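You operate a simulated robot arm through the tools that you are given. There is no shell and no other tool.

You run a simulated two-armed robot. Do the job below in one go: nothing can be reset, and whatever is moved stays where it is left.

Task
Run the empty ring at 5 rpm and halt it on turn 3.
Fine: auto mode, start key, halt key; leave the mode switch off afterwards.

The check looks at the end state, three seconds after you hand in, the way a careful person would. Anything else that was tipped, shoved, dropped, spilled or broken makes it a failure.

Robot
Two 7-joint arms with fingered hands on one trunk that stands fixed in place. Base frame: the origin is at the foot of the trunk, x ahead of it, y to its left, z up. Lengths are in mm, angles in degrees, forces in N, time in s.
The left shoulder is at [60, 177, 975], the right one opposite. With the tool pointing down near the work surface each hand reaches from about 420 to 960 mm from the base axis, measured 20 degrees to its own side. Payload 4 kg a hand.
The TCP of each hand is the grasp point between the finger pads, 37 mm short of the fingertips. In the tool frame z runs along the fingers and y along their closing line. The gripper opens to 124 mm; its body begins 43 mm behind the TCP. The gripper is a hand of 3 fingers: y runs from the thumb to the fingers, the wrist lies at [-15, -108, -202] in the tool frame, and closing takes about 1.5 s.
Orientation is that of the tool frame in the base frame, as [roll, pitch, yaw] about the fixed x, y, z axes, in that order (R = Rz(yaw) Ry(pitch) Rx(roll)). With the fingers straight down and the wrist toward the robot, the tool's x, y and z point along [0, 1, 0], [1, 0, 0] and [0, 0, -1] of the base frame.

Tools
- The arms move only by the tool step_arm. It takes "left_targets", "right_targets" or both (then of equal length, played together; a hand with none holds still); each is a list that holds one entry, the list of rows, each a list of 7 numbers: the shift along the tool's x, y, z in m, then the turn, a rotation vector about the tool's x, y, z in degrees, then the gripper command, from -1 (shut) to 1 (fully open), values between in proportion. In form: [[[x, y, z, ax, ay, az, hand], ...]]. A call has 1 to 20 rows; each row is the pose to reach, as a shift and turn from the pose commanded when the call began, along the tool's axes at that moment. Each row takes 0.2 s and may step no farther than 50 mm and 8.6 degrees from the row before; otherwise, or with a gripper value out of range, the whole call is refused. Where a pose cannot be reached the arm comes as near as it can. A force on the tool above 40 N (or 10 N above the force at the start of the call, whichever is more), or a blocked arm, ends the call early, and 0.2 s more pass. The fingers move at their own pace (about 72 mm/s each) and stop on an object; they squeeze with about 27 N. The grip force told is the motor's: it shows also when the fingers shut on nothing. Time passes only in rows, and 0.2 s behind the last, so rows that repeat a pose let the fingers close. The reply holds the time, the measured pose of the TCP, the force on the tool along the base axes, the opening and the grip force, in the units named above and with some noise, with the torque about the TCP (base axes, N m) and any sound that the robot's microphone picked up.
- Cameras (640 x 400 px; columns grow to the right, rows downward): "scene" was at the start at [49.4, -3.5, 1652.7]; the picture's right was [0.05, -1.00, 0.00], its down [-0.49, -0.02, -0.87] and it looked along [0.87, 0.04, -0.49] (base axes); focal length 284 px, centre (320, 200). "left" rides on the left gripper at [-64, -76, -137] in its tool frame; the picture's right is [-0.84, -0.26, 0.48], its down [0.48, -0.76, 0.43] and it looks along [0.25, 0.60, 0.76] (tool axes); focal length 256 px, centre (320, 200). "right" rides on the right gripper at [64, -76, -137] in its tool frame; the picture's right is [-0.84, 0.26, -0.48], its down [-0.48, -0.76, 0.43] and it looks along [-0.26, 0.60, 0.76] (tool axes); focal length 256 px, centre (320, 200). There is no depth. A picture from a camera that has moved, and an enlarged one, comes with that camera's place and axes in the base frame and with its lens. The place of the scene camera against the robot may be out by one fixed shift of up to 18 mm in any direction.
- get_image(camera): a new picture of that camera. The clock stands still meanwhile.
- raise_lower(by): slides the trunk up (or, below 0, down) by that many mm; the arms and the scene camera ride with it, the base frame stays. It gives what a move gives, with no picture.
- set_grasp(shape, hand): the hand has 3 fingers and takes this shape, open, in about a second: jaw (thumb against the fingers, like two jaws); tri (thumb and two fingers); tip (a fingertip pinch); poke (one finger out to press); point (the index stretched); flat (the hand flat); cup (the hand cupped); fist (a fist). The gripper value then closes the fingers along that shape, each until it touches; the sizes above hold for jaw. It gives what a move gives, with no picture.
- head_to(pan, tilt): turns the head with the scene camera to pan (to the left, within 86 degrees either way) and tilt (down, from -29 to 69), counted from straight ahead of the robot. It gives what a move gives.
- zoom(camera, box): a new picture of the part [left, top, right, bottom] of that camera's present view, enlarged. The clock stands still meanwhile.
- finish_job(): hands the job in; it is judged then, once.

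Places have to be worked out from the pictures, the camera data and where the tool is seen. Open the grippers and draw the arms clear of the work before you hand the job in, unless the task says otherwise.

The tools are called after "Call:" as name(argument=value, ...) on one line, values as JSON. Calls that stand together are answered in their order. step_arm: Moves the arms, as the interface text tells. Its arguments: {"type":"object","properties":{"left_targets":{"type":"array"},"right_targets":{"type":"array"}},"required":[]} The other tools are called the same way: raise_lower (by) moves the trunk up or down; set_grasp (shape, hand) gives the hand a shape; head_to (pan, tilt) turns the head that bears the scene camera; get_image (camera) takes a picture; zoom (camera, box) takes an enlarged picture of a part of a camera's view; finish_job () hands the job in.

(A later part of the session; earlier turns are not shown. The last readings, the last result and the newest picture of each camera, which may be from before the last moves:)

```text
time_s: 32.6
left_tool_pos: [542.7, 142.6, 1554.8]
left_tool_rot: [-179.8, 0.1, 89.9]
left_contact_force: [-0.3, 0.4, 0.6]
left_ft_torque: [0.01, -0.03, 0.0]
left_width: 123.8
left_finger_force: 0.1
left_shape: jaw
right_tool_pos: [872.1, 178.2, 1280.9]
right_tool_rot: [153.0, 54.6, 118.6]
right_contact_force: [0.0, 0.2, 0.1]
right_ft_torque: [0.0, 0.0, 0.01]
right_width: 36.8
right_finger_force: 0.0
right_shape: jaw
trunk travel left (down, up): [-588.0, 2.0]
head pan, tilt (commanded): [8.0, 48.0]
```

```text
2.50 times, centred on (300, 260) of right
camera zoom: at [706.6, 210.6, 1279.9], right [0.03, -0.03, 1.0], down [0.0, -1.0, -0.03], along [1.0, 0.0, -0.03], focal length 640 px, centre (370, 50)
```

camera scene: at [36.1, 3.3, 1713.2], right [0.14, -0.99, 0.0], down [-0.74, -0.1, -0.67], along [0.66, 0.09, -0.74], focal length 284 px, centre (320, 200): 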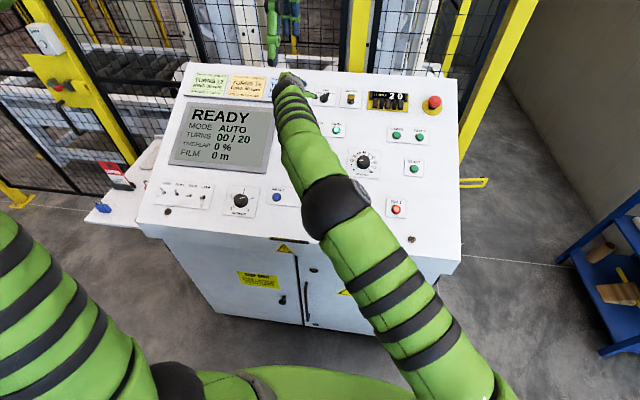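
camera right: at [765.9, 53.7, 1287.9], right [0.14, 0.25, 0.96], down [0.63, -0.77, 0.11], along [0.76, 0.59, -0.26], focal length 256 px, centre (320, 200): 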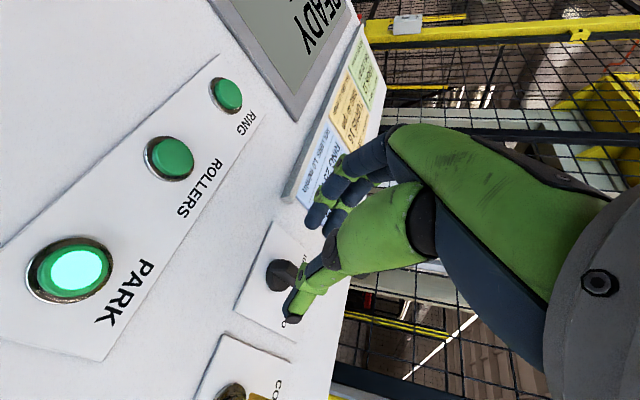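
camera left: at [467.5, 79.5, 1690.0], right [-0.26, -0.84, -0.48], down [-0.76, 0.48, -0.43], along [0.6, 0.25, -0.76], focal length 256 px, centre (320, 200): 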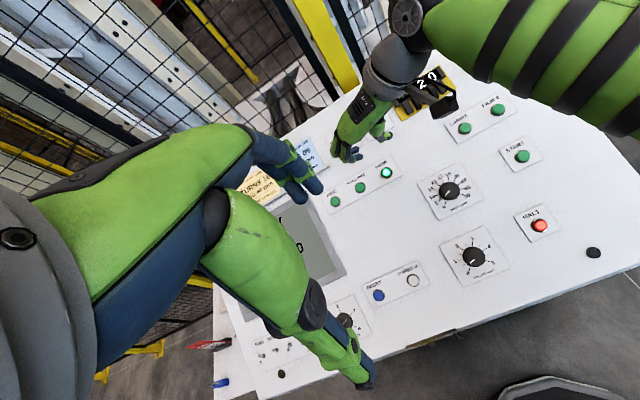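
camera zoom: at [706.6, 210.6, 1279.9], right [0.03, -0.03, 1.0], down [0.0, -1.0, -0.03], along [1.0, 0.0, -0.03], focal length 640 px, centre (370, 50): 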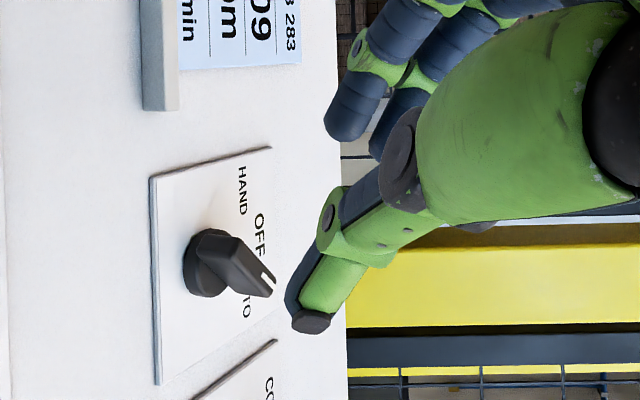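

AUTO is set and the hand is clear. Now bring the right hand back over the right half of the panel, undoing the extra tilt on the way.

Call:
step_arm(right_targets=[[[-0.008, -0.022, -0.01, 0, 4, 0, -0.4], [-0.018, -0.05, -0.018, 0, 9, 0, -0.4], [-0.03, -0.08, -0.0186, 0, 15, 0, -0.4], [-0.042, -0.11, -0.0186, 0, 21, 0, -0.4], [-0.053, -0.14, -0.0186, 0, 27, 0, -0.4], [-0.064, -0.17, -0.0186, 0, 33, 0, -0.4], [-0.0749, -0.1965, -0.0186, 0, 39.5, 0, -0.4]]])

Call:
get_image(camera="scene")

```text
time_s: 34.2
left_tool_pos: [543.3, 141.3, 1554.1]
left_tool_rot: [-180.0, -0.1, 89.9]
left_contact_force: [0.8, -0.9, -0.3]
left_ft_torque: [0.01, -0.04, 0.0]
left_width: 123.7
left_finger_force: 0.0
left_shape: jaw
right_tool_pos: [763.4, -1.4, 1298.7]
right_tool_rot: [163.9, 17.3, 136.4]
right_contact_force: [0.6, -0.7, 0.1]
right_ft_torque: [0.02, -0.01, -0.03]
right_width: 36.9
right_finger_force: 0.0
right_shape: jaw
trunk travel left (down, up): [-588.0, 2.0]
head pan, tilt (commanded): [8.0, 48.0]
```

```text
taken
camera scene: at [37.2, 1.2, 1713.3], right [0.14, -0.99, 0.0], down [-0.74, -0.1, -0.67], along [0.66, 0.09, -0.74], focal length 284 px, centre (320, 200)
```

scene: 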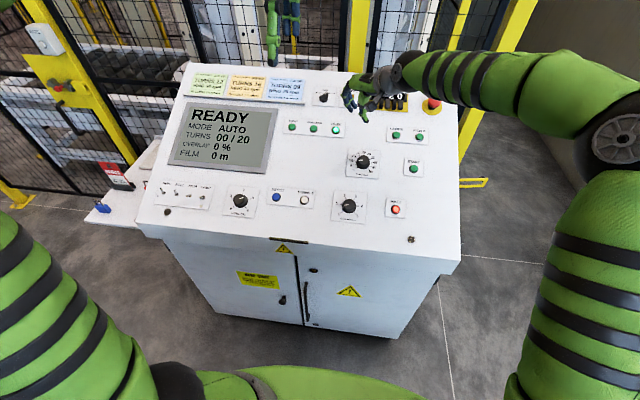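

Display reads READY, AUTO. Next I'll move the right hand above START (around (755, -191, 1103)) with default yaw, and then shape it to poke.

Call:
step_arm(right_targets=[[[-0.0075, -0.025, 0.002, 0, 0, 6, -0.4], [-0.015, -0.05, 0.006, 0, 0, 12, -0.4], [-0.0225, -0.075, 0.012, 0, 0, 18, -0.4], [-0.03, -0.1, 0.018, 0, 0, 24.5, -0.4], [-0.0375, -0.125, 0.025, 0, 0, 31, -0.4], [-0.045, -0.15, 0.032, 0, 0, 37.5, -0.4], [-0.0525, -0.175, 0.039, 0, 0, 43.5, -0.4], [-0.0602, -0.1994, 0.0457, 0, 0, 49.5, -0.4]]])

Call:
set_grasp(hand="right", shape="poke")

Call:
get_image(camera="right")

Call:
get_image(camera="left")

Call:
get_image(camera="scene")

```text
time_s: 36.0
left_tool_pos: [543.4, 142.9, 1554.7]
left_tool_rot: [180.0, 0.0, 89.9]
left_contact_force: [-0.2, 0.7, 0.3]
left_ft_torque: [0.01, 0.0, -0.01]
left_width: 123.8
left_finger_force: 0.0
left_shape: jaw
right_tool_pos: [699.6, -189.4, 1224.0]
right_tool_rot: [156.5, -0.4, 89.3]
right_contact_force: [-0.1, -0.2, -0.8]
right_ft_torque: [0.02, 0.01, -0.02]
right_width: 36.7
right_finger_force: 0.0
right_shape: jaw
trunk travel left (down, up): [-588.0, 2.0]
head pan, tilt (commanded): [8.0, 48.0]
```

```text
time_s: 36.9
left_tool_pos: [543.5, 142.4, 1554.3]
left_tool_rot: [180.0, -0.1, 89.9]
left_contact_force: [-0.2, 0.4, -0.1]
left_ft_torque: [0.01, -0.01, 0.03]
left_width: 123.6
left_finger_force: 0.1
left_shape: jaw
right_tool_pos: [699.2, -189.4, 1223.1]
right_tool_rot: [156.5, -0.4, 89.3]
right_contact_force: [0.6, 0.4, 0.6]
right_ft_torque: [0.02, 0.03, -0.01]
right_width: 0.0
right_finger_force: 0.1
right_shape: poke
trunk travel left (down, up): [-588.0, 2.0]
head pan, tilt (commanded): [8.0, 48.0]
```

```text
taken
camera right: at [576.6, -124.9, 1319.1], right [0.03, -0.84, 0.54], down [-0.53, -0.47, -0.7], along [0.85, -0.26, -0.46], focal length 256 px, centre (320, 200)
```

right: 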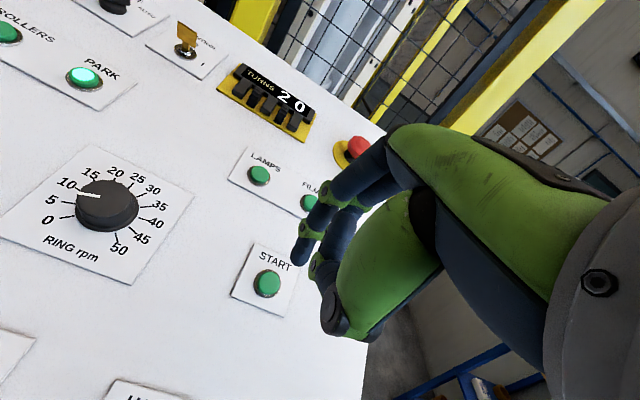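

```text
taken
camera left: at [467.2, 79.4, 1690.1], right [-0.26, -0.84, -0.48], down [-0.76, 0.48, -0.43], along [0.6, 0.25, -0.76], focal length 256 px, centre (320, 200)
```

left: 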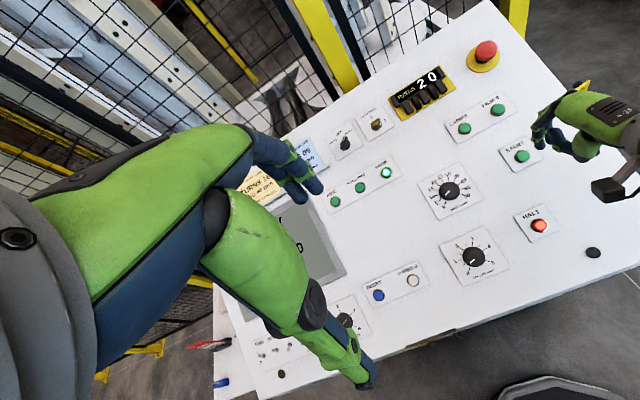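

```text
taken
camera scene: at [37.0, 2.9, 1713.2], right [0.14, -0.99, 0.0], down [-0.74, -0.1, -0.67], along [0.66, 0.09, -0.74], focal length 284 px, centre (320, 200)
```

scene: 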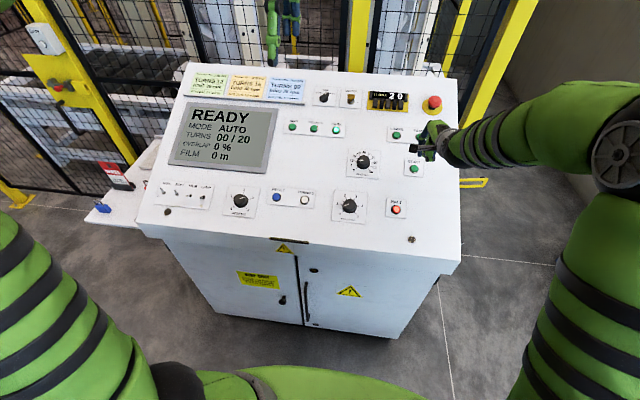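

The hand is in poke shape above START. I'll zoom to find the poking fingertip relative to the button.

Call:
zoom(camera="right", box=[220, 180, 380, 340])

Call:
zoom(camera="left", box=[480, 70, 640, 190])

Call:
zoom(camera="scene", box=[380, 105, 460, 185])

```text
2.50 times, centred on (300, 260) of right
camera zoom: at [576.6, -124.9, 1319.1], right [0.03, -0.84, 0.54], down [-0.53, -0.47, -0.7], along [0.85, -0.26, -0.46], focal length 640 px, centre (370, 50)
```

zoom: 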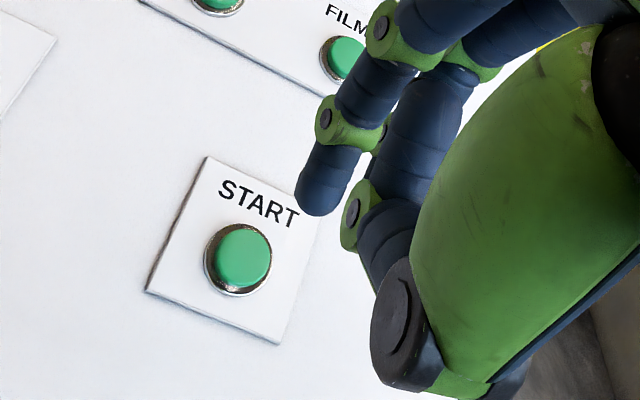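

```text
3.33 times, centred on (560, 130) of left
camera zoom: at [467.2, 79.4, 1690.1], right [-0.26, -0.84, -0.48], down [-0.76, 0.48, -0.43], along [0.6, 0.25, -0.76], focal length 853 px, centre (-480, 433)
```

zoom: 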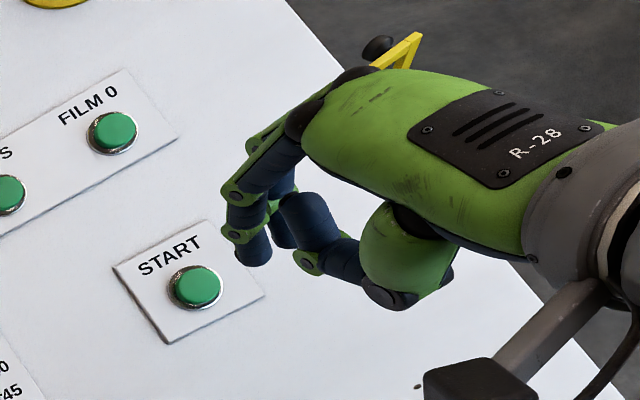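

```text
5.00 times, centred on (420, 145) of scene
camera zoom: at [37.0, 2.9, 1713.2], right [0.14, -0.99, 0.0], down [-0.74, -0.1, -0.67], along [0.66, 0.09, -0.74], focal length 1417 px, centre (-180, 475)
```

zoom: 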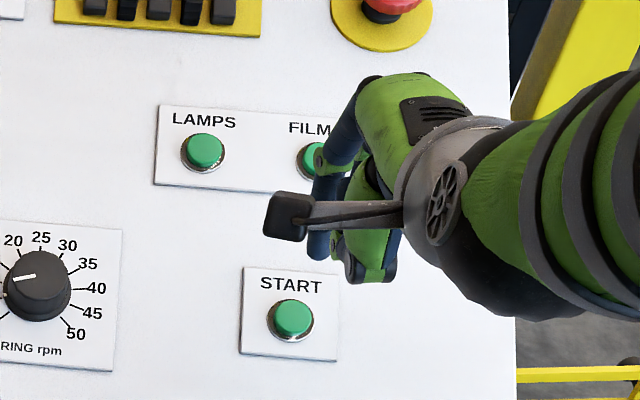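

Poking fingertip appears at about (8, -3, 30) mm in the tool frame, and the START cap top around (752, -190, 1113). I'll shift and descend 68 mm so the tip hovers ~20 mm above the button, then verify.

Call:
step_arm(right_targets=[[[-0.004, 0.004, 0.018, 0, 0, 0, 1], [-0.0085, 0.0075, 0.036, 0, 0, 0, 1], [-0.0085, 0.0075, 0.054, 0, 0, 0, 1], [-0.0085, 0.0075, 0.068, 0, 0, 0, 1]]])

Call:
zoom(camera="right", box=[220, 180, 380, 340])

Call:
zoom(camera="left", box=[480, 100, 600, 190])

Call:
zoom(camera="scene", box=[380, 125, 440, 185])

```text
time_s: 37.9
left_tool_pos: [544.2, 142.6, 1554.2]
left_tool_rot: [-180.0, 0.0, 90.0]
left_contact_force: [-0.5, -0.6, 0.6]
left_ft_torque: [-0.02, 0.02, 0.0]
left_width: 123.3
left_finger_force: 0.0
left_shape: jaw
right_tool_pos: [734.2, -198.1, 1164.3]
right_tool_rot: [156.4, -0.3, 89.3]
right_contact_force: [0.6, 0.2, 0.4]
right_ft_torque: [0.03, 0.03, -0.03]
right_width: 0.0
right_finger_force: 0.0
right_shape: poke
trunk travel left (down, up): [-588.0, 2.0]
head pan, tilt (commanded): [8.0, 48.0]
```

```text
2.50 times, centred on (300, 260) of right
camera zoom: at [610.8, -134.4, 1259.7], right [0.03, -0.84, 0.54], down [-0.53, -0.47, -0.7], along [0.85, -0.26, -0.46], focal length 640 px, centre (370, 50)
```

zoom: 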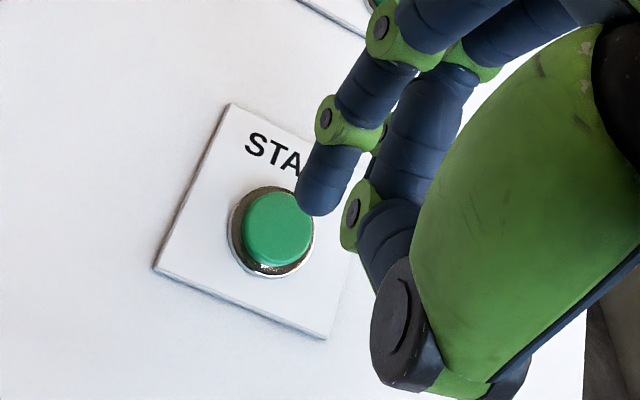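

```text
4.44 times, centred on (540, 145) of left
camera zoom: at [467.5, 79.1, 1690.1], right [-0.26, -0.84, -0.48], down [-0.76, 0.48, -0.43], along [0.6, 0.25, -0.76], focal length 1138 px, centre (-658, 444)
```

zoom: 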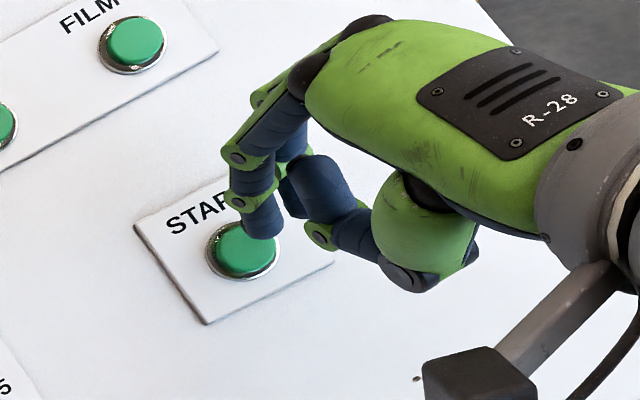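

```text
6.67 times, centred on (410, 155) of scene
camera zoom: at [37.3, 2.6, 1713.2], right [0.14, -0.99, 0.0], down [-0.74, -0.1, -0.67], along [0.66, 0.09, -0.74], focal length 1890 px, centre (-280, 500)
```

zoom: 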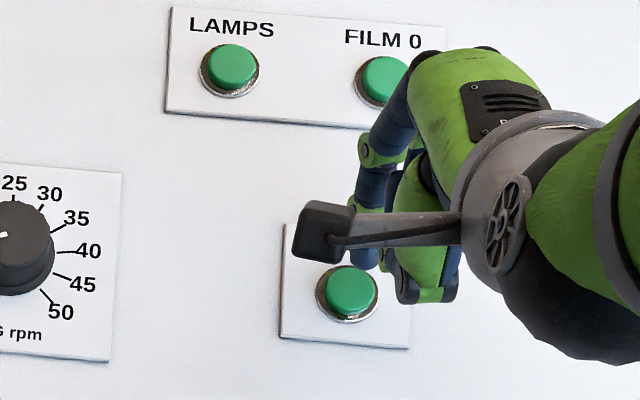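

The tip's line of approach lands on the cap centre about 25 mm further on. I'll advance to near contact in small steps.

Call:
step_arm(right_targets=[[[0, 0, 0.008, 0, 0, 0, 1], [0, 0, 0.015, 0, 0, 0, 1], [0, 0, 0.019, 0, 0, 0, 1]]])

Call:
zoom(camera="right", box=[240, 220, 340, 320])

Call:
zoom(camera="left", box=[500, 130, 560, 180])

```text
time_s: 38.7
left_tool_pos: [543.4, 142.3, 1553.6]
left_tool_rot: [-180.0, 0.0, 90.0]
left_contact_force: [-0.1, 0.0, 0.0]
left_ft_torque: [0.04, -0.01, 0.0]
left_width: 123.5
left_finger_force: 0.0
left_shape: jaw
right_tool_pos: [740.9, -198.1, 1145.9]
right_tool_rot: [156.4, -0.4, 89.5]
right_contact_force: [-0.5, 0.4, 1.3]
right_ft_torque: [0.03, 0.0, -0.01]
right_width: 0.1
right_finger_force: 0.0
right_shape: poke
trunk travel left (down, up): [-588.0, 2.0]
head pan, tilt (commanded): [8.0, 48.0]
```

```text
4.00 times, centred on (290, 270) of right
camera zoom: at [618.0, -134.1, 1242.3], right [0.03, -0.84, 0.54], down [-0.53, -0.47, -0.71], along [0.85, -0.26, -0.46], focal length 1024 px, centre (440, -80)
```

zoom: 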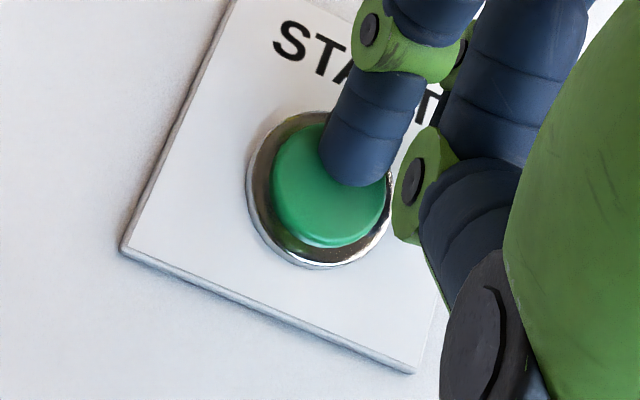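

```text
8.00 times, centred on (530, 155) of left
camera zoom: at [467.1, 79.4, 1690.2], right [-0.26, -0.84, -0.48], down [-0.76, 0.48, -0.44], along [0.6, 0.25, -0.76], focal length 2048 px, centre (-1360, 560)
```

zoom: 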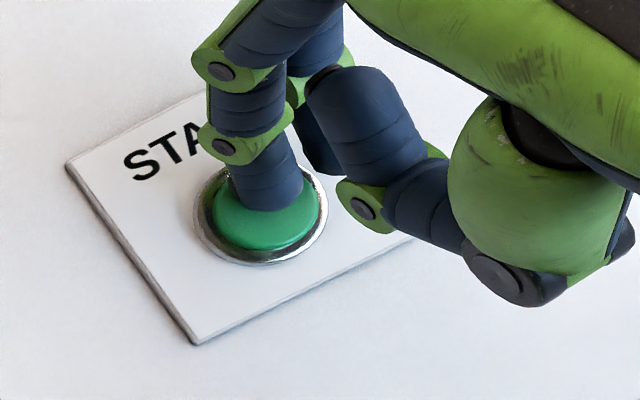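

The fingertip is just above the cap, a touch up-slope of centre. I'll shift 2 mm down-slope and press in 2 mm steps.

Call:
step_arm(right_targets=[[[0, -0.002, 0.001, 0, 0, 0, 1], [0, -0.002, 0.003, 0, 0, 0, 1], [0, -0.002, 0.005, 0, 0, 0, 1]]])

Call:
get_image(camera="scene")

Call:
zoom(camera="right", box=[240, 220, 340, 320])

```text
time_s: 39.5
left_tool_pos: [541.6, 145.3, 1555.5]
left_tool_rot: [179.8, 0.1, 89.9]
left_contact_force: [-0.1, 0.5, 0.9]
left_ft_torque: [0.0, 0.03, -0.01]
left_width: 123.6
left_finger_force: 0.1
left_shape: jaw
right_tool_pos: [739.5, -198.7, 1141.9]
right_tool_rot: [156.2, -0.4, 89.3]
right_contact_force: [-3.0, -0.2, 13.3]
right_ft_torque: [0.06, -0.11, 0.0]
right_width: 0.1
right_finger_force: 0.1
right_shape: poke
trunk travel left (down, up): [-588.0, 2.0]
head pan, tilt (commanded): [8.0, 48.0]
heard: click
```

```text
taken
camera scene: at [35.3, 3.1, 1713.5], right [0.14, -0.99, 0.0], down [-0.74, -0.1, -0.67], along [0.66, 0.09, -0.74], focal length 284 px, centre (320, 200)
```

scene: 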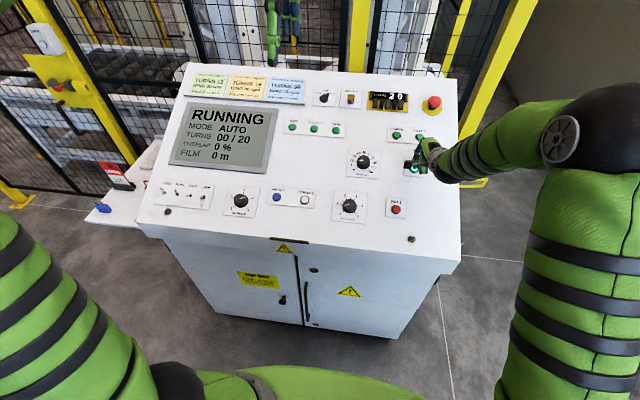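

```text
4.00 times, centred on (290, 270) of right
camera zoom: at [617.3, -133.9, 1238.5], right [0.03, -0.84, 0.54], down [-0.53, -0.47, -0.71], along [0.85, -0.26, -0.46], focal length 1024 px, centre (440, -80)
```

zoom: 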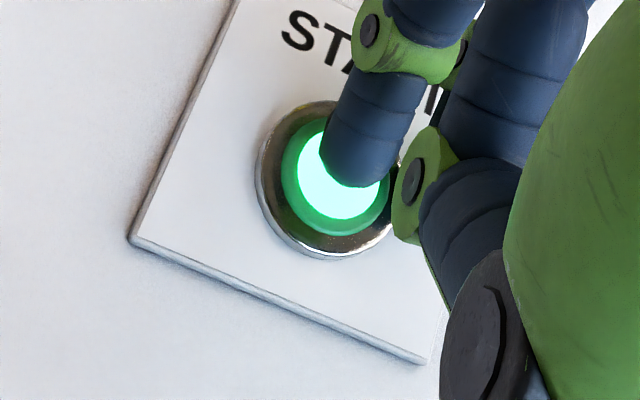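

START clicked at about 39.4 s and the screen says RUNNING, 00/20. I'll lift off START and move to hover over HALT at about (622, -141, 1059).

Call:
step_arm(right_targets=[[[0, 0, -0.015, 0, 0, 0, 1], [0.005, -0.01, -0.04, 0, 0, 0, 1], [0.015, -0.05, -0.045, 0, 0, 0, 1], [0.027, -0.09, -0.045, 0, 0, 0, 1], [0.04, -0.125, -0.04, 0, 0, 0, 1], [0.0486, -0.138, -0.0264, 0, 0, 0, 1]]])

Call:
get_image(camera="scene")

Call:
zoom(camera="right", box=[220, 180, 380, 340])

Call:
zoom(camera="left", box=[490, 180, 610, 270])

```text
time_s: 40.9
left_tool_pos: [544.4, 142.1, 1553.3]
left_tool_rot: [-179.9, 0.2, 89.9]
left_contact_force: [0.0, 0.7, 0.6]
left_ft_torque: [0.01, 0.05, -0.01]
left_width: 123.8
left_finger_force: 0.1
left_shape: jaw
right_tool_pos: [604.1, -146.2, 1109.1]
right_tool_rot: [156.5, -0.4, 89.3]
right_contact_force: [0.7, 0.3, -0.3]
right_ft_torque: [-0.02, 0.01, -0.02]
right_width: 0.0
right_finger_force: 0.1
right_shape: poke
trunk travel left (down, up): [-588.0, 2.0]
head pan, tilt (commanded): [8.0, 48.0]
```

```text
taken
camera scene: at [37.7, 3.1, 1713.2], right [0.14, -0.99, 0.0], down [-0.74, -0.1, -0.67], along [0.66, 0.09, -0.74], focal length 284 px, centre (320, 200)
```

scene: 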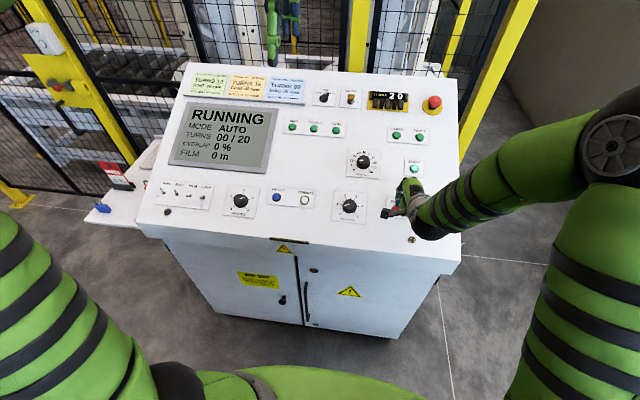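

```text
2.50 times, centred on (300, 260) of right
camera zoom: at [482.3, -82.2, 1205.0], right [0.03, -0.84, 0.54], down [-0.53, -0.47, -0.7], along [0.85, -0.26, -0.46], focal length 640 px, centre (370, 50)
```

zoom: 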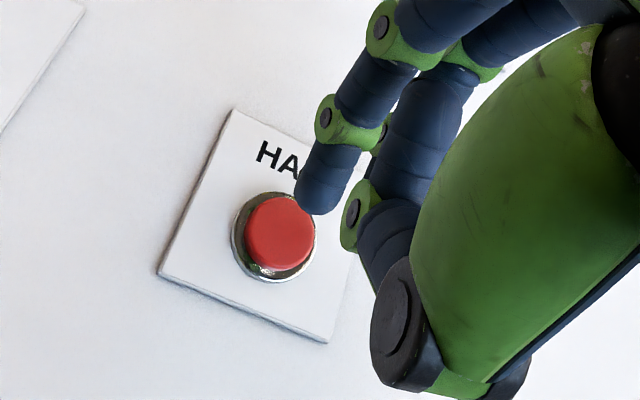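

```text
4.44 times, centred on (550, 225) of left
camera zoom: at [467.9, 79.6, 1689.9], right [-0.26, -0.84, -0.48], down [-0.76, 0.48, -0.43], along [0.6, 0.25, -0.76], focal length 1138 px, centre (-702, 89)
```

zoom: 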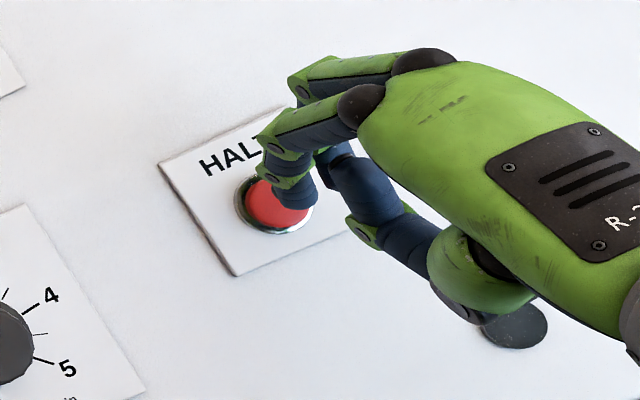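

HALT is lined up just like START was. I'll creep to about 3 mm above the cap and meanwhile check the lamps and screen.

Call:
step_arm(right_targets=[[[0, -0.001, 0.007, 0, 0, 0, 1], [0, -0.002, 0.013, 0, 0, 0, 1], [0, -0.0025, 0.018, 0, 0, 0, 1]]])

Call:
zoom(camera="scene", box=[160, 80, 360, 180])

Call:
zoom(camera="right", box=[240, 220, 340, 320])

```text
time_s: 41.7
left_tool_pos: [543.6, 144.3, 1554.0]
left_tool_rot: [-180.0, 0.0, 89.9]
left_contact_force: [0.4, 0.4, -0.3]
left_ft_torque: [0.01, 0.01, 0.04]
left_width: 123.8
left_finger_force: 0.1
left_shape: jaw
right_tool_pos: [610.3, -147.2, 1093.2]
right_tool_rot: [156.5, -0.4, 89.4]
right_contact_force: [0.3, -0.7, 0.5]
right_ft_torque: [0.02, -0.01, 0.02]
right_width: 0.0
right_finger_force: 0.0
right_shape: poke
trunk travel left (down, up): [-588.0, 2.0]
head pan, tilt (commanded): [8.0, 48.0]
```

```text
3.20 times, centred on (260, 130) of scene
camera zoom: at [37.4, 2.9, 1713.2], right [0.14, -0.99, 0.0], down [-0.74, -0.1, -0.67], along [0.66, 0.09, -0.74], focal length 907 px, centre (512, 424)
```

zoom: 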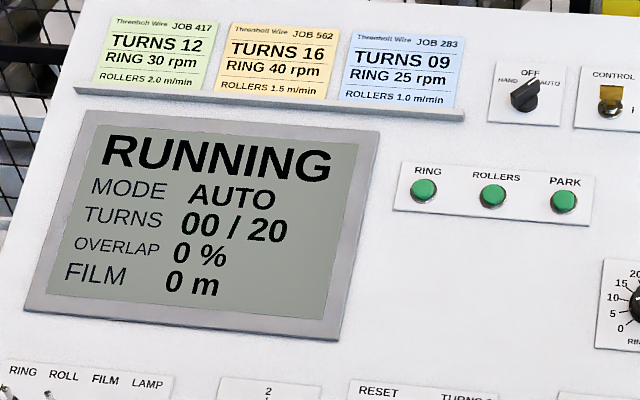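

```text
4.00 times, centred on (290, 270) of right
camera zoom: at [487.2, -83.0, 1188.8], right [0.03, -0.84, 0.54], down [-0.53, -0.47, -0.71], along [0.85, -0.26, -0.46], focal length 1024 px, centre (440, -80)
```

zoom: 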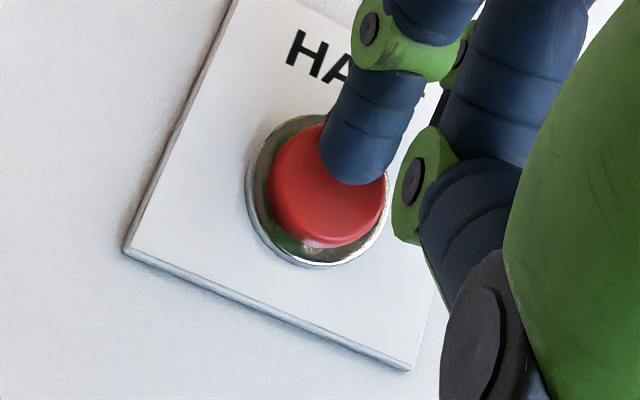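

PARK is out so the ring is moving; HALT finger is poised about 3 mm above the cap. I'll wait 6 s in short holds and watch the count.

Call:
step_arm(right_targets=[[[0, 0, 0, 0, 0, 0, 1], [0, 0, 0, 0, 0, 0, 1], [0, 0, 0, 0, 0, 0, 1], [0, 0, 0, 0, 0, 0, 1], [0, 0, 0, 0, 0, 0, 1], [0, 0, 0, 0, 0, 0, 1], [0, 0, 0, 0, 0, 0, 1], [0, 0, 0, 0, 0, 0, 1], [0, 0, 0, 0, 0, 0, 1], [0, 0, 0, 0, 0, 0, 1], [0, 0, 0, 0, 0, 0, 1], [0, 0, 0, 0, 0, 0, 1], [0, 0, 0, 0, 0, 0, 1], [0, 0, 0, 0, 0, 0, 1], [0, 0, 0, 0, 0, 0, 1], [0, 0, 0, 0, 0, 0, 1], [0, 0, 0, 0, 0, 0, 1], [0, 0, 0, 0, 0, 0, 1], [0, 0, 0, 0, 0, 0, 1], [0, 0, 0, 0, 0, 0, 1]]])

Call:
zoom(camera="scene", box=[160, 80, 360, 180])

Call:
zoom(camera="scene", box=[0, 0, 320, 120])

```text
time_s: 45.9
left_tool_pos: [543.2, 142.6, 1554.2]
left_tool_rot: [179.9, 0.1, 89.9]
left_contact_force: [0.6, 0.8, 0.1]
left_ft_torque: [0.02, 0.02, 0.02]
left_width: 123.6
left_finger_force: 0.1
left_shape: jaw
right_tool_pos: [610.8, -147.5, 1092.3]
right_tool_rot: [156.5, -0.3, 89.4]
right_contact_force: [-0.8, 0.2, 0.3]
right_ft_torque: [-0.02, 0.03, 0.01]
right_width: 0.0
right_finger_force: 0.1
right_shape: poke
trunk travel left (down, up): [-588.0, 2.0]
head pan, tilt (commanded): [8.0, 48.0]
```

```text
3.20 times, centred on (260, 130) of scene
camera zoom: at [37.0, 2.9, 1713.2], right [0.14, -0.99, 0.0], down [-0.74, -0.1, -0.67], along [0.66, 0.09, -0.74], focal length 907 px, centre (512, 424)
```

zoom: 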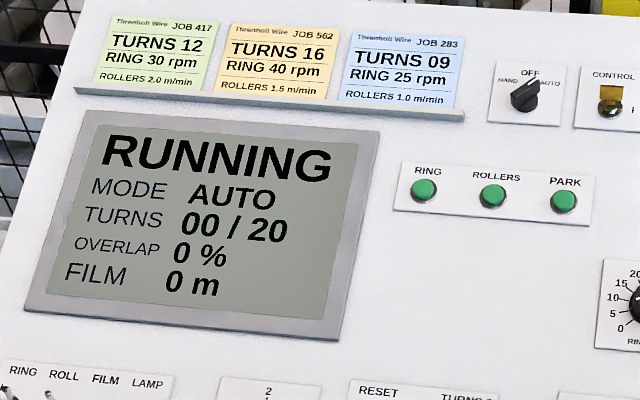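

```text
2.00 times, centred on (160, 60) of scene
camera zoom: at [37.0, 2.9, 1713.2], right [0.14, -0.99, 0.0], down [-0.74, -0.1, -0.67], along [0.66, 0.09, -0.74], focal length 567 px, centre (640, 480)
```

zoom: 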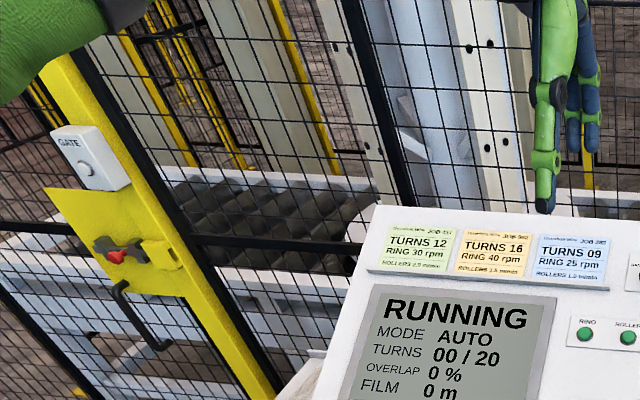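

At 45.9 s still 00. Keep waiting.

Call:
step_arm(right_targets=[[[0, 0, 0, 0, 0, 0, 1], [0, 0, 0, 0, 0, 0, 1], [0, 0, 0, 0, 0, 0, 1], [0, 0, 0, 0, 0, 0, 1], [0, 0, 0, 0, 0, 0, 1], [0, 0, 0, 0, 0, 0, 1], [0, 0, 0, 0, 0, 0, 1], [0, 0, 0, 0, 0, 0, 1], [0, 0, 0, 0, 0, 0, 1], [0, 0, 0, 0, 0, 0, 1], [0, 0, 0, 0, 0, 0, 1], [0, 0, 0, 0, 0, 0, 1], [0, 0, 0, 0, 0, 0, 1], [0, 0, 0, 0, 0, 0, 1], [0, 0, 0, 0, 0, 0, 1], [0, 0, 0, 0, 0, 0, 1], [0, 0, 0, 0, 0, 0, 1], [0, 0, 0, 0, 0, 0, 1], [0, 0, 0, 0, 0, 0, 1], [0, 0, 0, 0, 0, 0, 1]]])

Call:
zoom(camera="scene", box=[160, 80, 360, 180])

Call:
step_arm(right_targets=[[[0, 0, 0, 0, 0, 0, 1], [0, 0, 0, 0, 0, 0, 1], [0, 0, 0, 0, 0, 0, 1], [0, 0, 0, 0, 0, 0, 1]]])

Call:
zoom(camera="scene", box=[160, 80, 360, 180])

Call:
step_arm(right_targets=[[[0, 0, 0, 0, 0, 0, 1], [0, 0, 0, 0, 0, 0, 1], [0, 0, 0, 0, 0, 0, 1], [0, 0, 0, 0, 0, 0, 1]]])

Call:
zoom(camera="scene", box=[160, 80, 360, 180])

```text
time_s: 50.1
left_tool_pos: [543.5, 143.0, 1552.7]
left_tool_rot: [179.9, 0.0, 89.9]
left_contact_force: [0.4, 0.1, -0.6]
left_ft_torque: [0.03, -0.02, 0.02]
left_width: 123.8
left_finger_force: 0.0
left_shape: jaw
right_tool_pos: [610.1, -148.6, 1093.6]
right_tool_rot: [156.5, -0.3, 89.3]
right_contact_force: [0.4, -0.2, 0.6]
right_ft_torque: [0.0, -0.01, 0.01]
right_width: 0.0
right_finger_force: 0.1
right_shape: poke
trunk travel left (down, up): [-588.0, 2.0]
head pan, tilt (commanded): [8.0, 48.0]
```

```text
3.20 times, centred on (260, 130) of scene
camera zoom: at [37.0, 2.9, 1713.2], right [0.14, -0.99, 0.0], down [-0.74, -0.1, -0.67], along [0.66, 0.09, -0.74], focal length 907 px, centre (512, 424)
```

zoom: 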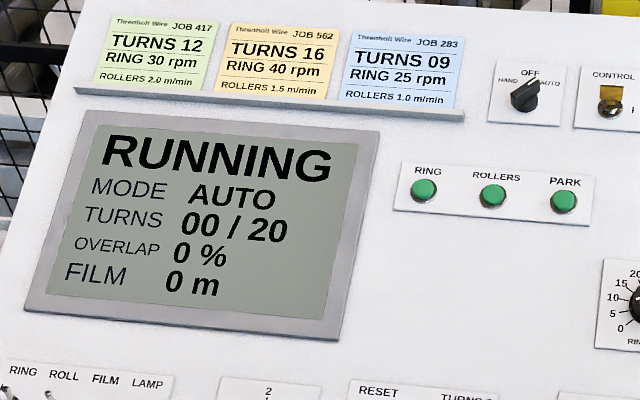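

```text
time_s: 51.1
left_tool_pos: [543.3, 142.9, 1555.0]
left_tool_rot: [179.9, 0.0, 89.8]
left_contact_force: [0.0, 0.2, -0.4]
left_ft_torque: [0.0, 0.02, 0.04]
left_width: 123.7
left_finger_force: 0.1
left_shape: jaw
right_tool_pos: [610.5, -148.2, 1093.3]
right_tool_rot: [156.5, -0.4, 89.3]
right_contact_force: [0.1, 0.3, -0.8]
right_ft_torque: [-0.02, -0.02, -0.03]
right_width: 0.0
right_finger_force: 0.1
right_shape: poke
trunk travel left (down, up): [-588.0, 2.0]
head pan, tilt (commanded): [8.0, 48.0]
```

```text
3.20 times, centred on (260, 130) of scene
camera zoom: at [37.0, 2.9, 1713.2], right [0.14, -0.99, 0.0], down [-0.74, -0.1, -0.67], along [0.66, 0.09, -0.74], focal length 907 px, centre (512, 424)
```

zoom: 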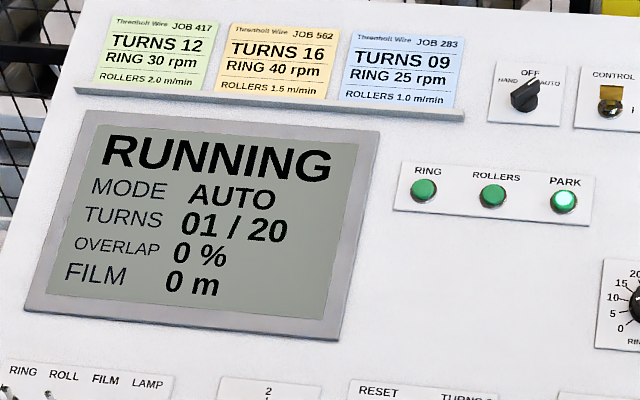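

```text
time_s: 52.1
left_tool_pos: [543.4, 143.2, 1554.3]
left_tool_rot: [180.0, 0.1, 89.9]
left_contact_force: [-0.1, -0.1, -0.4]
left_ft_torque: [0.0, 0.04, 0.0]
left_width: 123.7
left_finger_force: 0.1
left_shape: jaw
right_tool_pos: [610.3, -147.0, 1092.5]
right_tool_rot: [156.5, -0.3, 89.3]
right_contact_force: [0.2, -0.1, -1.0]
right_ft_torque: [-0.01, 0.01, -0.02]
right_width: 0.2
right_finger_force: 0.1
right_shape: poke
trunk travel left (down, up): [-588.0, 2.0]
head pan, tilt (commanded): [8.0, 48.0]
```

```text
3.20 times, centred on (260, 130) of scene
camera zoom: at [37.0, 2.9, 1713.2], right [0.14, -0.99, 0.0], down [-0.74, -0.1, -0.67], along [0.66, 0.09, -0.74], focal length 907 px, centre (512, 424)
```

zoom: 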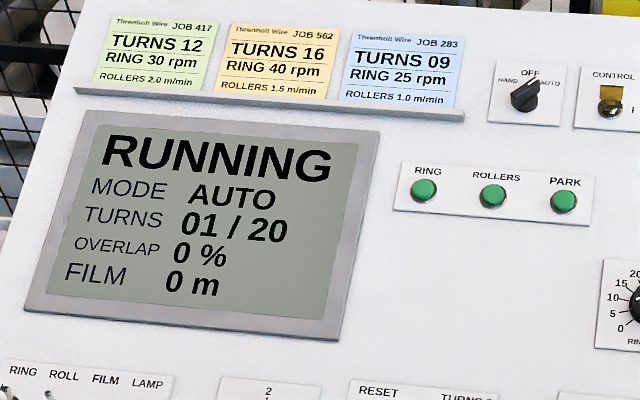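

The count went to 01 at about 50.9 s (PARK flashed), so a turn takes ~11.7 s — about 5 rpm as set. Next change is expected near 62.6 s; I'll wait and watch closely around that time to predict turn 3.

Call:
step_arm(right_targets=[[[0, 0, 0, 0, 0, 0, 1], [0, 0, 0, 0, 0, 0, 1], [0, 0, 0, 0, 0, 0, 1], [0, 0, 0, 0, 0, 0, 1], [0, 0, 0, 0, 0, 0, 1], [0, 0, 0, 0, 0, 0, 1], [0, 0, 0, 0, 0, 0, 1], [0, 0, 0, 0, 0, 0, 1], [0, 0, 0, 0, 0, 0, 1], [0, 0, 0, 0, 0, 0, 1], [0, 0, 0, 0, 0, 0, 1], [0, 0, 0, 0, 0, 0, 1], [0, 0, 0, 0, 0, 0, 1], [0, 0, 0, 0, 0, 0, 1], [0, 0, 0, 0, 0, 0, 1], [0, 0, 0, 0, 0, 0, 1], [0, 0, 0, 0, 0, 0, 1], [0, 0, 0, 0, 0, 0, 1], [0, 0, 0, 0, 0, 0, 1], [0, 0, 0, 0, 0, 0, 1]]])

Call:
step_arm(right_targets=[[[0, 0, 0, 0, 0, 0, 1], [0, 0, 0, 0, 0, 0, 1], [0, 0, 0, 0, 0, 0, 1], [0, 0, 0, 0, 0, 0, 1], [0, 0, 0, 0, 0, 0, 1], [0, 0, 0, 0, 0, 0, 1], [0, 0, 0, 0, 0, 0, 1], [0, 0, 0, 0, 0, 0, 1], [0, 0, 0, 0, 0, 0, 1], [0, 0, 0, 0, 0, 0, 1], [0, 0, 0, 0, 0, 0, 1], [0, 0, 0, 0, 0, 0, 1], [0, 0, 0, 0, 0, 0, 1], [0, 0, 0, 0, 0, 0, 1], [0, 0, 0, 0, 0, 0, 1], [0, 0, 0, 0, 0, 0, 1], [0, 0, 0, 0, 0, 0, 1], [0, 0, 0, 0, 0, 0, 1], [0, 0, 0, 0, 0, 0, 1], [0, 0, 0, 0, 0, 0, 1]]])

Call:
step_arm(right_targets=[[[0, 0, 0, 0, 0, 0, 1], [0, 0, 0, 0, 0, 0, 1], [0, 0, 0, 0, 0, 0, 1], [0, 0, 0, 0, 0, 0, 1], [0, 0, 0, 0, 0, 0, 1], [0, 0, 0, 0, 0, 0, 1]]])

Call:
zoom(camera="scene", box=[160, 80, 360, 180])

Call:
step_arm(right_targets=[[[0, 0, 0, 0, 0, 0, 1]]])

Call:
zoom(camera="scene", box=[160, 80, 360, 180])

Call:
step_arm(right_targets=[[[0, 0, 0, 0, 0, 0, 1]]])

Call:
zoom(camera="scene", box=[160, 80, 360, 180])

Call:
step_arm(right_targets=[[[0, 0, 0, 0, 0, 0, 1]]])

Call:
zoom(camera="scene", box=[160, 80, 360, 180])

```text
time_s: 56.3
left_tool_pos: [544.1, 143.8, 1554.1]
left_tool_rot: [180.0, 0.0, 89.9]
left_contact_force: [-0.6, 0.0, -1.0]
left_ft_torque: [0.02, 0.03, 0.03]
left_width: 123.8
left_finger_force: 0.1
left_shape: jaw
right_tool_pos: [609.9, -146.9, 1092.7]
right_tool_rot: [156.5, -0.4, 89.3]
right_contact_force: [0.3, -0.7, 0.1]
right_ft_torque: [-0.02, 0.0, 0.01]
right_width: 0.4
right_finger_force: 0.1
right_shape: poke
trunk travel left (down, up): [-588.0, 2.0]
head pan, tilt (commanded): [8.0, 48.0]
```

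```text
time_s: 60.5
left_tool_pos: [542.6, 143.0, 1554.3]
left_tool_rot: [-180.0, -0.1, 89.9]
left_contact_force: [0.3, 0.3, -0.7]
left_ft_torque: [0.03, 0.03, -0.01]
left_width: 123.3
left_finger_force: 0.0
left_shape: jaw
right_tool_pos: [610.0, -147.6, 1093.2]
right_tool_rot: [156.5, -0.4, 89.4]
right_contact_force: [0.2, 0.3, -0.1]
right_ft_torque: [-0.02, -0.03, 0.01]
right_width: 0.0
right_finger_force: 0.1
right_shape: poke
trunk travel left (down, up): [-588.0, 2.0]
head pan, tilt (commanded): [8.0, 48.0]
```

```text
time_s: 61.9
left_tool_pos: [543.2, 142.4, 1553.7]
left_tool_rot: [-180.0, -0.1, 89.9]
left_contact_force: [0.1, 0.8, 0.4]
left_ft_torque: [0.0, 0.0, -0.01]
left_width: 123.6
left_finger_force: 0.0
left_shape: jaw
right_tool_pos: [610.6, -147.8, 1093.1]
right_tool_rot: [156.4, -0.3, 89.3]
right_contact_force: [0.5, 0.4, -0.5]
right_ft_torque: [0.03, -0.01, 0.03]
right_width: 0.0
right_finger_force: 0.1
right_shape: poke
trunk travel left (down, up): [-588.0, 2.0]
head pan, tilt (commanded): [8.0, 48.0]
```

```text
3.20 times, centred on (260, 130) of scene
camera zoom: at [37.0, 2.9, 1713.2], right [0.14, -0.99, 0.0], down [-0.74, -0.1, -0.67], along [0.66, 0.09, -0.74], focal length 907 px, centre (512, 424)
```

zoom: 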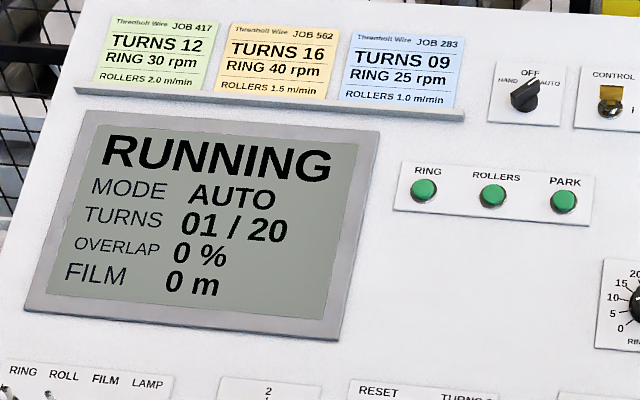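

```text
time_s: 62.3
left_tool_pos: [542.7, 142.9, 1555.0]
left_tool_rot: [-180.0, 0.0, 89.9]
left_contact_force: [1.4, 0.1, -0.1]
left_ft_torque: [-0.02, 0.04, 0.01]
left_width: 123.5
left_finger_force: 0.0
left_shape: jaw
right_tool_pos: [610.7, -147.7, 1093.5]
right_tool_rot: [156.5, -0.3, 89.4]
right_contact_force: [-0.2, 0.3, 0.6]
right_ft_torque: [0.0, 0.01, -0.04]
right_width: 0.1
right_finger_force: 0.1
right_shape: poke
trunk travel left (down, up): [-588.0, 2.0]
head pan, tilt (commanded): [8.0, 48.0]
```

```text
3.20 times, centred on (260, 130) of scene
camera zoom: at [37.0, 2.9, 1713.2], right [0.14, -0.99, 0.0], down [-0.74, -0.1, -0.67], along [0.66, 0.09, -0.74], focal length 907 px, centre (512, 424)
```

zoom: 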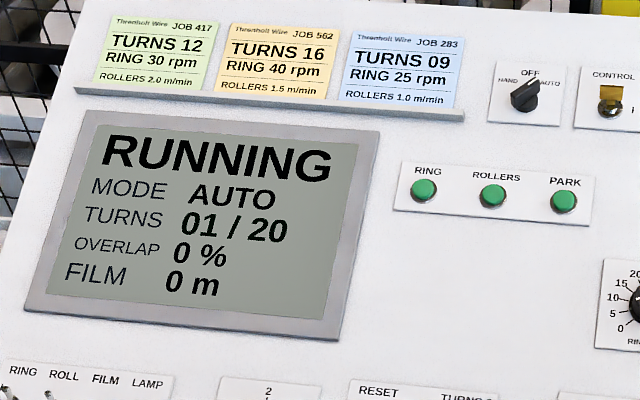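

```text
time_s: 62.7
left_tool_pos: [542.7, 142.3, 1553.7]
left_tool_rot: [-180.0, 0.1, 89.9]
left_contact_force: [-1.0, 0.4, 0.0]
left_ft_torque: [0.04, -0.01, 0.02]
left_width: 123.5
left_finger_force: 0.0
left_shape: jaw
right_tool_pos: [609.5, -148.0, 1093.1]
right_tool_rot: [156.5, -0.4, 89.4]
right_contact_force: [-0.7, -0.5, 0.1]
right_ft_torque: [-0.02, 0.04, -0.01]
right_width: 0.3
right_finger_force: 0.0
right_shape: poke
trunk travel left (down, up): [-588.0, 2.0]
head pan, tilt (commanded): [8.0, 48.0]
```

```text
3.20 times, centred on (260, 130) of scene
camera zoom: at [37.0, 2.9, 1713.2], right [0.14, -0.99, 0.0], down [-0.74, -0.1, -0.67], along [0.66, 0.09, -0.74], focal length 907 px, centre (512, 424)
```

zoom: 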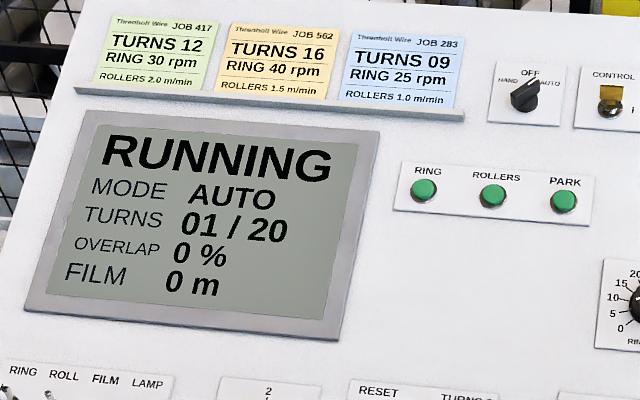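

```text
time_s: 63.1
left_tool_pos: [544.0, 143.0, 1553.4]
left_tool_rot: [180.0, 0.0, 89.9]
left_contact_force: [-0.3, 0.4, 0.9]
left_ft_torque: [0.02, -0.03, -0.02]
left_width: 123.4
left_finger_force: 0.1
left_shape: jaw
right_tool_pos: [609.5, -146.5, 1092.2]
right_tool_rot: [156.6, -0.4, 89.5]
right_contact_force: [0.1, -0.4, -0.5]
right_ft_torque: [0.0, 0.03, -0.03]
right_width: 0.1
right_finger_force: 0.0
right_shape: poke
trunk travel left (down, up): [-588.0, 2.0]
head pan, tilt (commanded): [8.0, 48.0]
```

```text
3.20 times, centred on (260, 130) of scene
camera zoom: at [37.0, 2.9, 1713.2], right [0.14, -0.99, 0.0], down [-0.74, -0.1, -0.67], along [0.66, 0.09, -0.74], focal length 907 px, centre (512, 424)
```

zoom: 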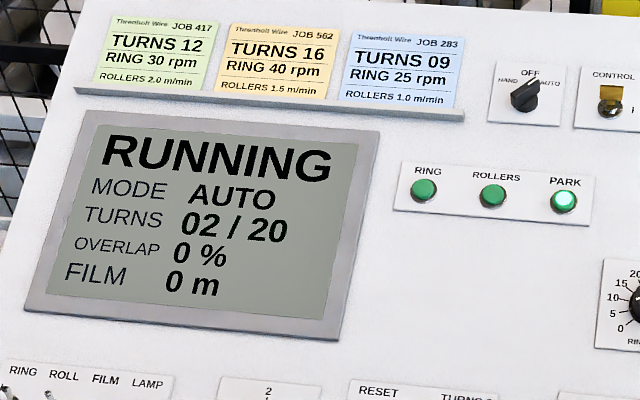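

Count changed to 02 between 62.7 and 63.1 s; turn time ~11.8 s, so 03 should appear near 74.7 s. I'll wait to about 74.1 s, then poll one step at a time.

Call:
step_arm(right_targets=[[[0, 0, 0, 0, 0, 0, 1], [0, 0, 0, 0, 0, 0, 1], [0, 0, 0, 0, 0, 0, 1], [0, 0, 0, 0, 0, 0, 1], [0, 0, 0, 0, 0, 0, 1], [0, 0, 0, 0, 0, 0, 1], [0, 0, 0, 0, 0, 0, 1], [0, 0, 0, 0, 0, 0, 1], [0, 0, 0, 0, 0, 0, 1], [0, 0, 0, 0, 0, 0, 1], [0, 0, 0, 0, 0, 0, 1], [0, 0, 0, 0, 0, 0, 1], [0, 0, 0, 0, 0, 0, 1], [0, 0, 0, 0, 0, 0, 1], [0, 0, 0, 0, 0, 0, 1], [0, 0, 0, 0, 0, 0, 1], [0, 0, 0, 0, 0, 0, 1], [0, 0, 0, 0, 0, 0, 1], [0, 0, 0, 0, 0, 0, 1], [0, 0, 0, 0, 0, 0, 1]]])

Call:
step_arm(right_targets=[[[0, 0, 0, 0, 0, 0, 1], [0, 0, 0, 0, 0, 0, 1], [0, 0, 0, 0, 0, 0, 1], [0, 0, 0, 0, 0, 0, 1], [0, 0, 0, 0, 0, 0, 1], [0, 0, 0, 0, 0, 0, 1], [0, 0, 0, 0, 0, 0, 1], [0, 0, 0, 0, 0, 0, 1], [0, 0, 0, 0, 0, 0, 1], [0, 0, 0, 0, 0, 0, 1], [0, 0, 0, 0, 0, 0, 1], [0, 0, 0, 0, 0, 0, 1], [0, 0, 0, 0, 0, 0, 1], [0, 0, 0, 0, 0, 0, 1], [0, 0, 0, 0, 0, 0, 1], [0, 0, 0, 0, 0, 0, 1], [0, 0, 0, 0, 0, 0, 1], [0, 0, 0, 0, 0, 0, 1], [0, 0, 0, 0, 0, 0, 1], [0, 0, 0, 0, 0, 0, 1]]])

Call:
step_arm(right_targets=[[[0, 0, 0, 0, 0, 0, 1], [0, 0, 0, 0, 0, 0, 1], [0, 0, 0, 0, 0, 0, 1], [0, 0, 0, 0, 0, 0, 1], [0, 0, 0, 0, 0, 0, 1], [0, 0, 0, 0, 0, 0, 1], [0, 0, 0, 0, 0, 0, 1], [0, 0, 0, 0, 0, 0, 1], [0, 0, 0, 0, 0, 0, 1], [0, 0, 0, 0, 0, 0, 1], [0, 0, 0, 0, 0, 0, 1], [0, 0, 0, 0, 0, 0, 1]]])

Call:
zoom(camera="scene", box=[160, 80, 360, 180])

Call:
zoom(camera="right", box=[240, 220, 340, 320])

```text
time_s: 67.3
left_tool_pos: [543.5, 143.0, 1553.7]
left_tool_rot: [-180.0, 0.0, 89.9]
left_contact_force: [-0.7, -0.8, 0.2]
left_ft_torque: [-0.01, -0.03, -0.01]
left_width: 123.4
left_finger_force: 0.0
left_shape: jaw
right_tool_pos: [609.6, -148.0, 1093.2]
right_tool_rot: [156.5, -0.3, 89.4]
right_contact_force: [0.2, -0.1, -0.5]
right_ft_torque: [-0.03, 0.04, 0.0]
right_width: 0.0
right_finger_force: 0.0
right_shape: poke
trunk travel left (down, up): [-588.0, 2.0]
head pan, tilt (commanded): [8.0, 48.0]
```

```text
time_s: 71.5
left_tool_pos: [543.3, 143.1, 1553.2]
left_tool_rot: [-180.0, 0.0, 89.8]
left_contact_force: [0.2, -0.3, -0.1]
left_ft_torque: [-0.02, -0.03, -0.02]
left_width: 123.9
left_finger_force: 0.0
left_shape: jaw
right_tool_pos: [609.3, -147.3, 1094.4]
right_tool_rot: [156.5, -0.3, 89.3]
right_contact_force: [-0.2, -0.4, 0.3]
right_ft_torque: [0.01, 0.0, -0.01]
right_width: 0.0
right_finger_force: 0.0
right_shape: poke
trunk travel left (down, up): [-588.0, 2.0]
head pan, tilt (commanded): [8.0, 48.0]
```

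```text
time_s: 74.1
left_tool_pos: [543.8, 142.8, 1553.3]
left_tool_rot: [180.0, 0.0, 89.9]
left_contact_force: [0.2, -1.0, 0.6]
left_ft_torque: [-0.01, -0.02, 0.01]
left_width: 123.7
left_finger_force: 0.1
left_shape: jaw
right_tool_pos: [609.5, -147.5, 1093.2]
right_tool_rot: [156.5, -0.4, 89.3]
right_contact_force: [-0.5, -0.8, 0.6]
right_ft_torque: [0.01, 0.02, 0.0]
right_width: 0.0
right_finger_force: 0.1
right_shape: poke
trunk travel left (down, up): [-588.0, 2.0]
head pan, tilt (commanded): [8.0, 48.0]
```

```text
3.20 times, centred on (260, 130) of scene
camera zoom: at [37.0, 2.9, 1713.2], right [0.14, -0.99, 0.0], down [-0.74, -0.1, -0.67], along [0.66, 0.09, -0.74], focal length 907 px, centre (512, 424)
```

zoom: 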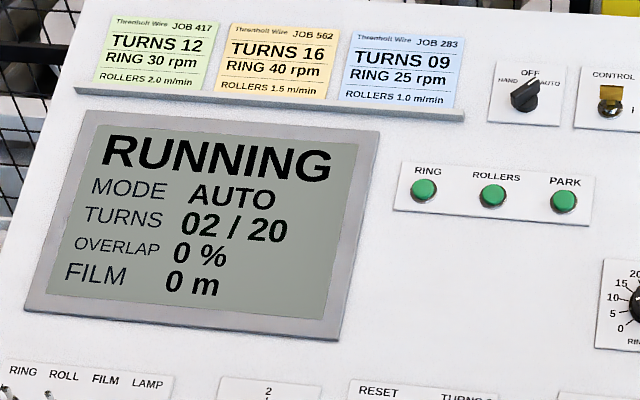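

```text
4.00 times, centred on (290, 270) of right
camera zoom: at [487.0, -83.0, 1188.9], right [0.03, -0.84, 0.54], down [-0.53, -0.47, -0.7], along [0.85, -0.26, -0.46], focal length 1024 px, centre (440, -80)
```

zoom: 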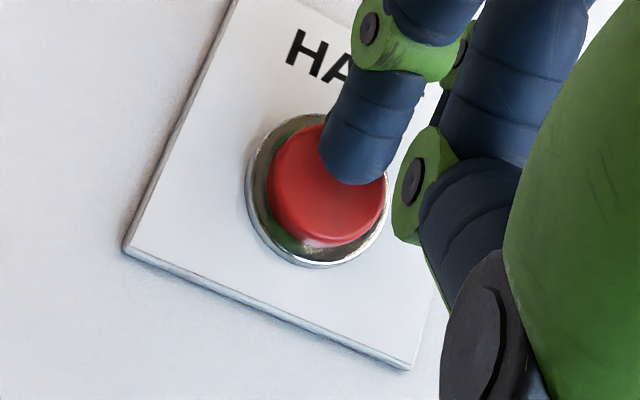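

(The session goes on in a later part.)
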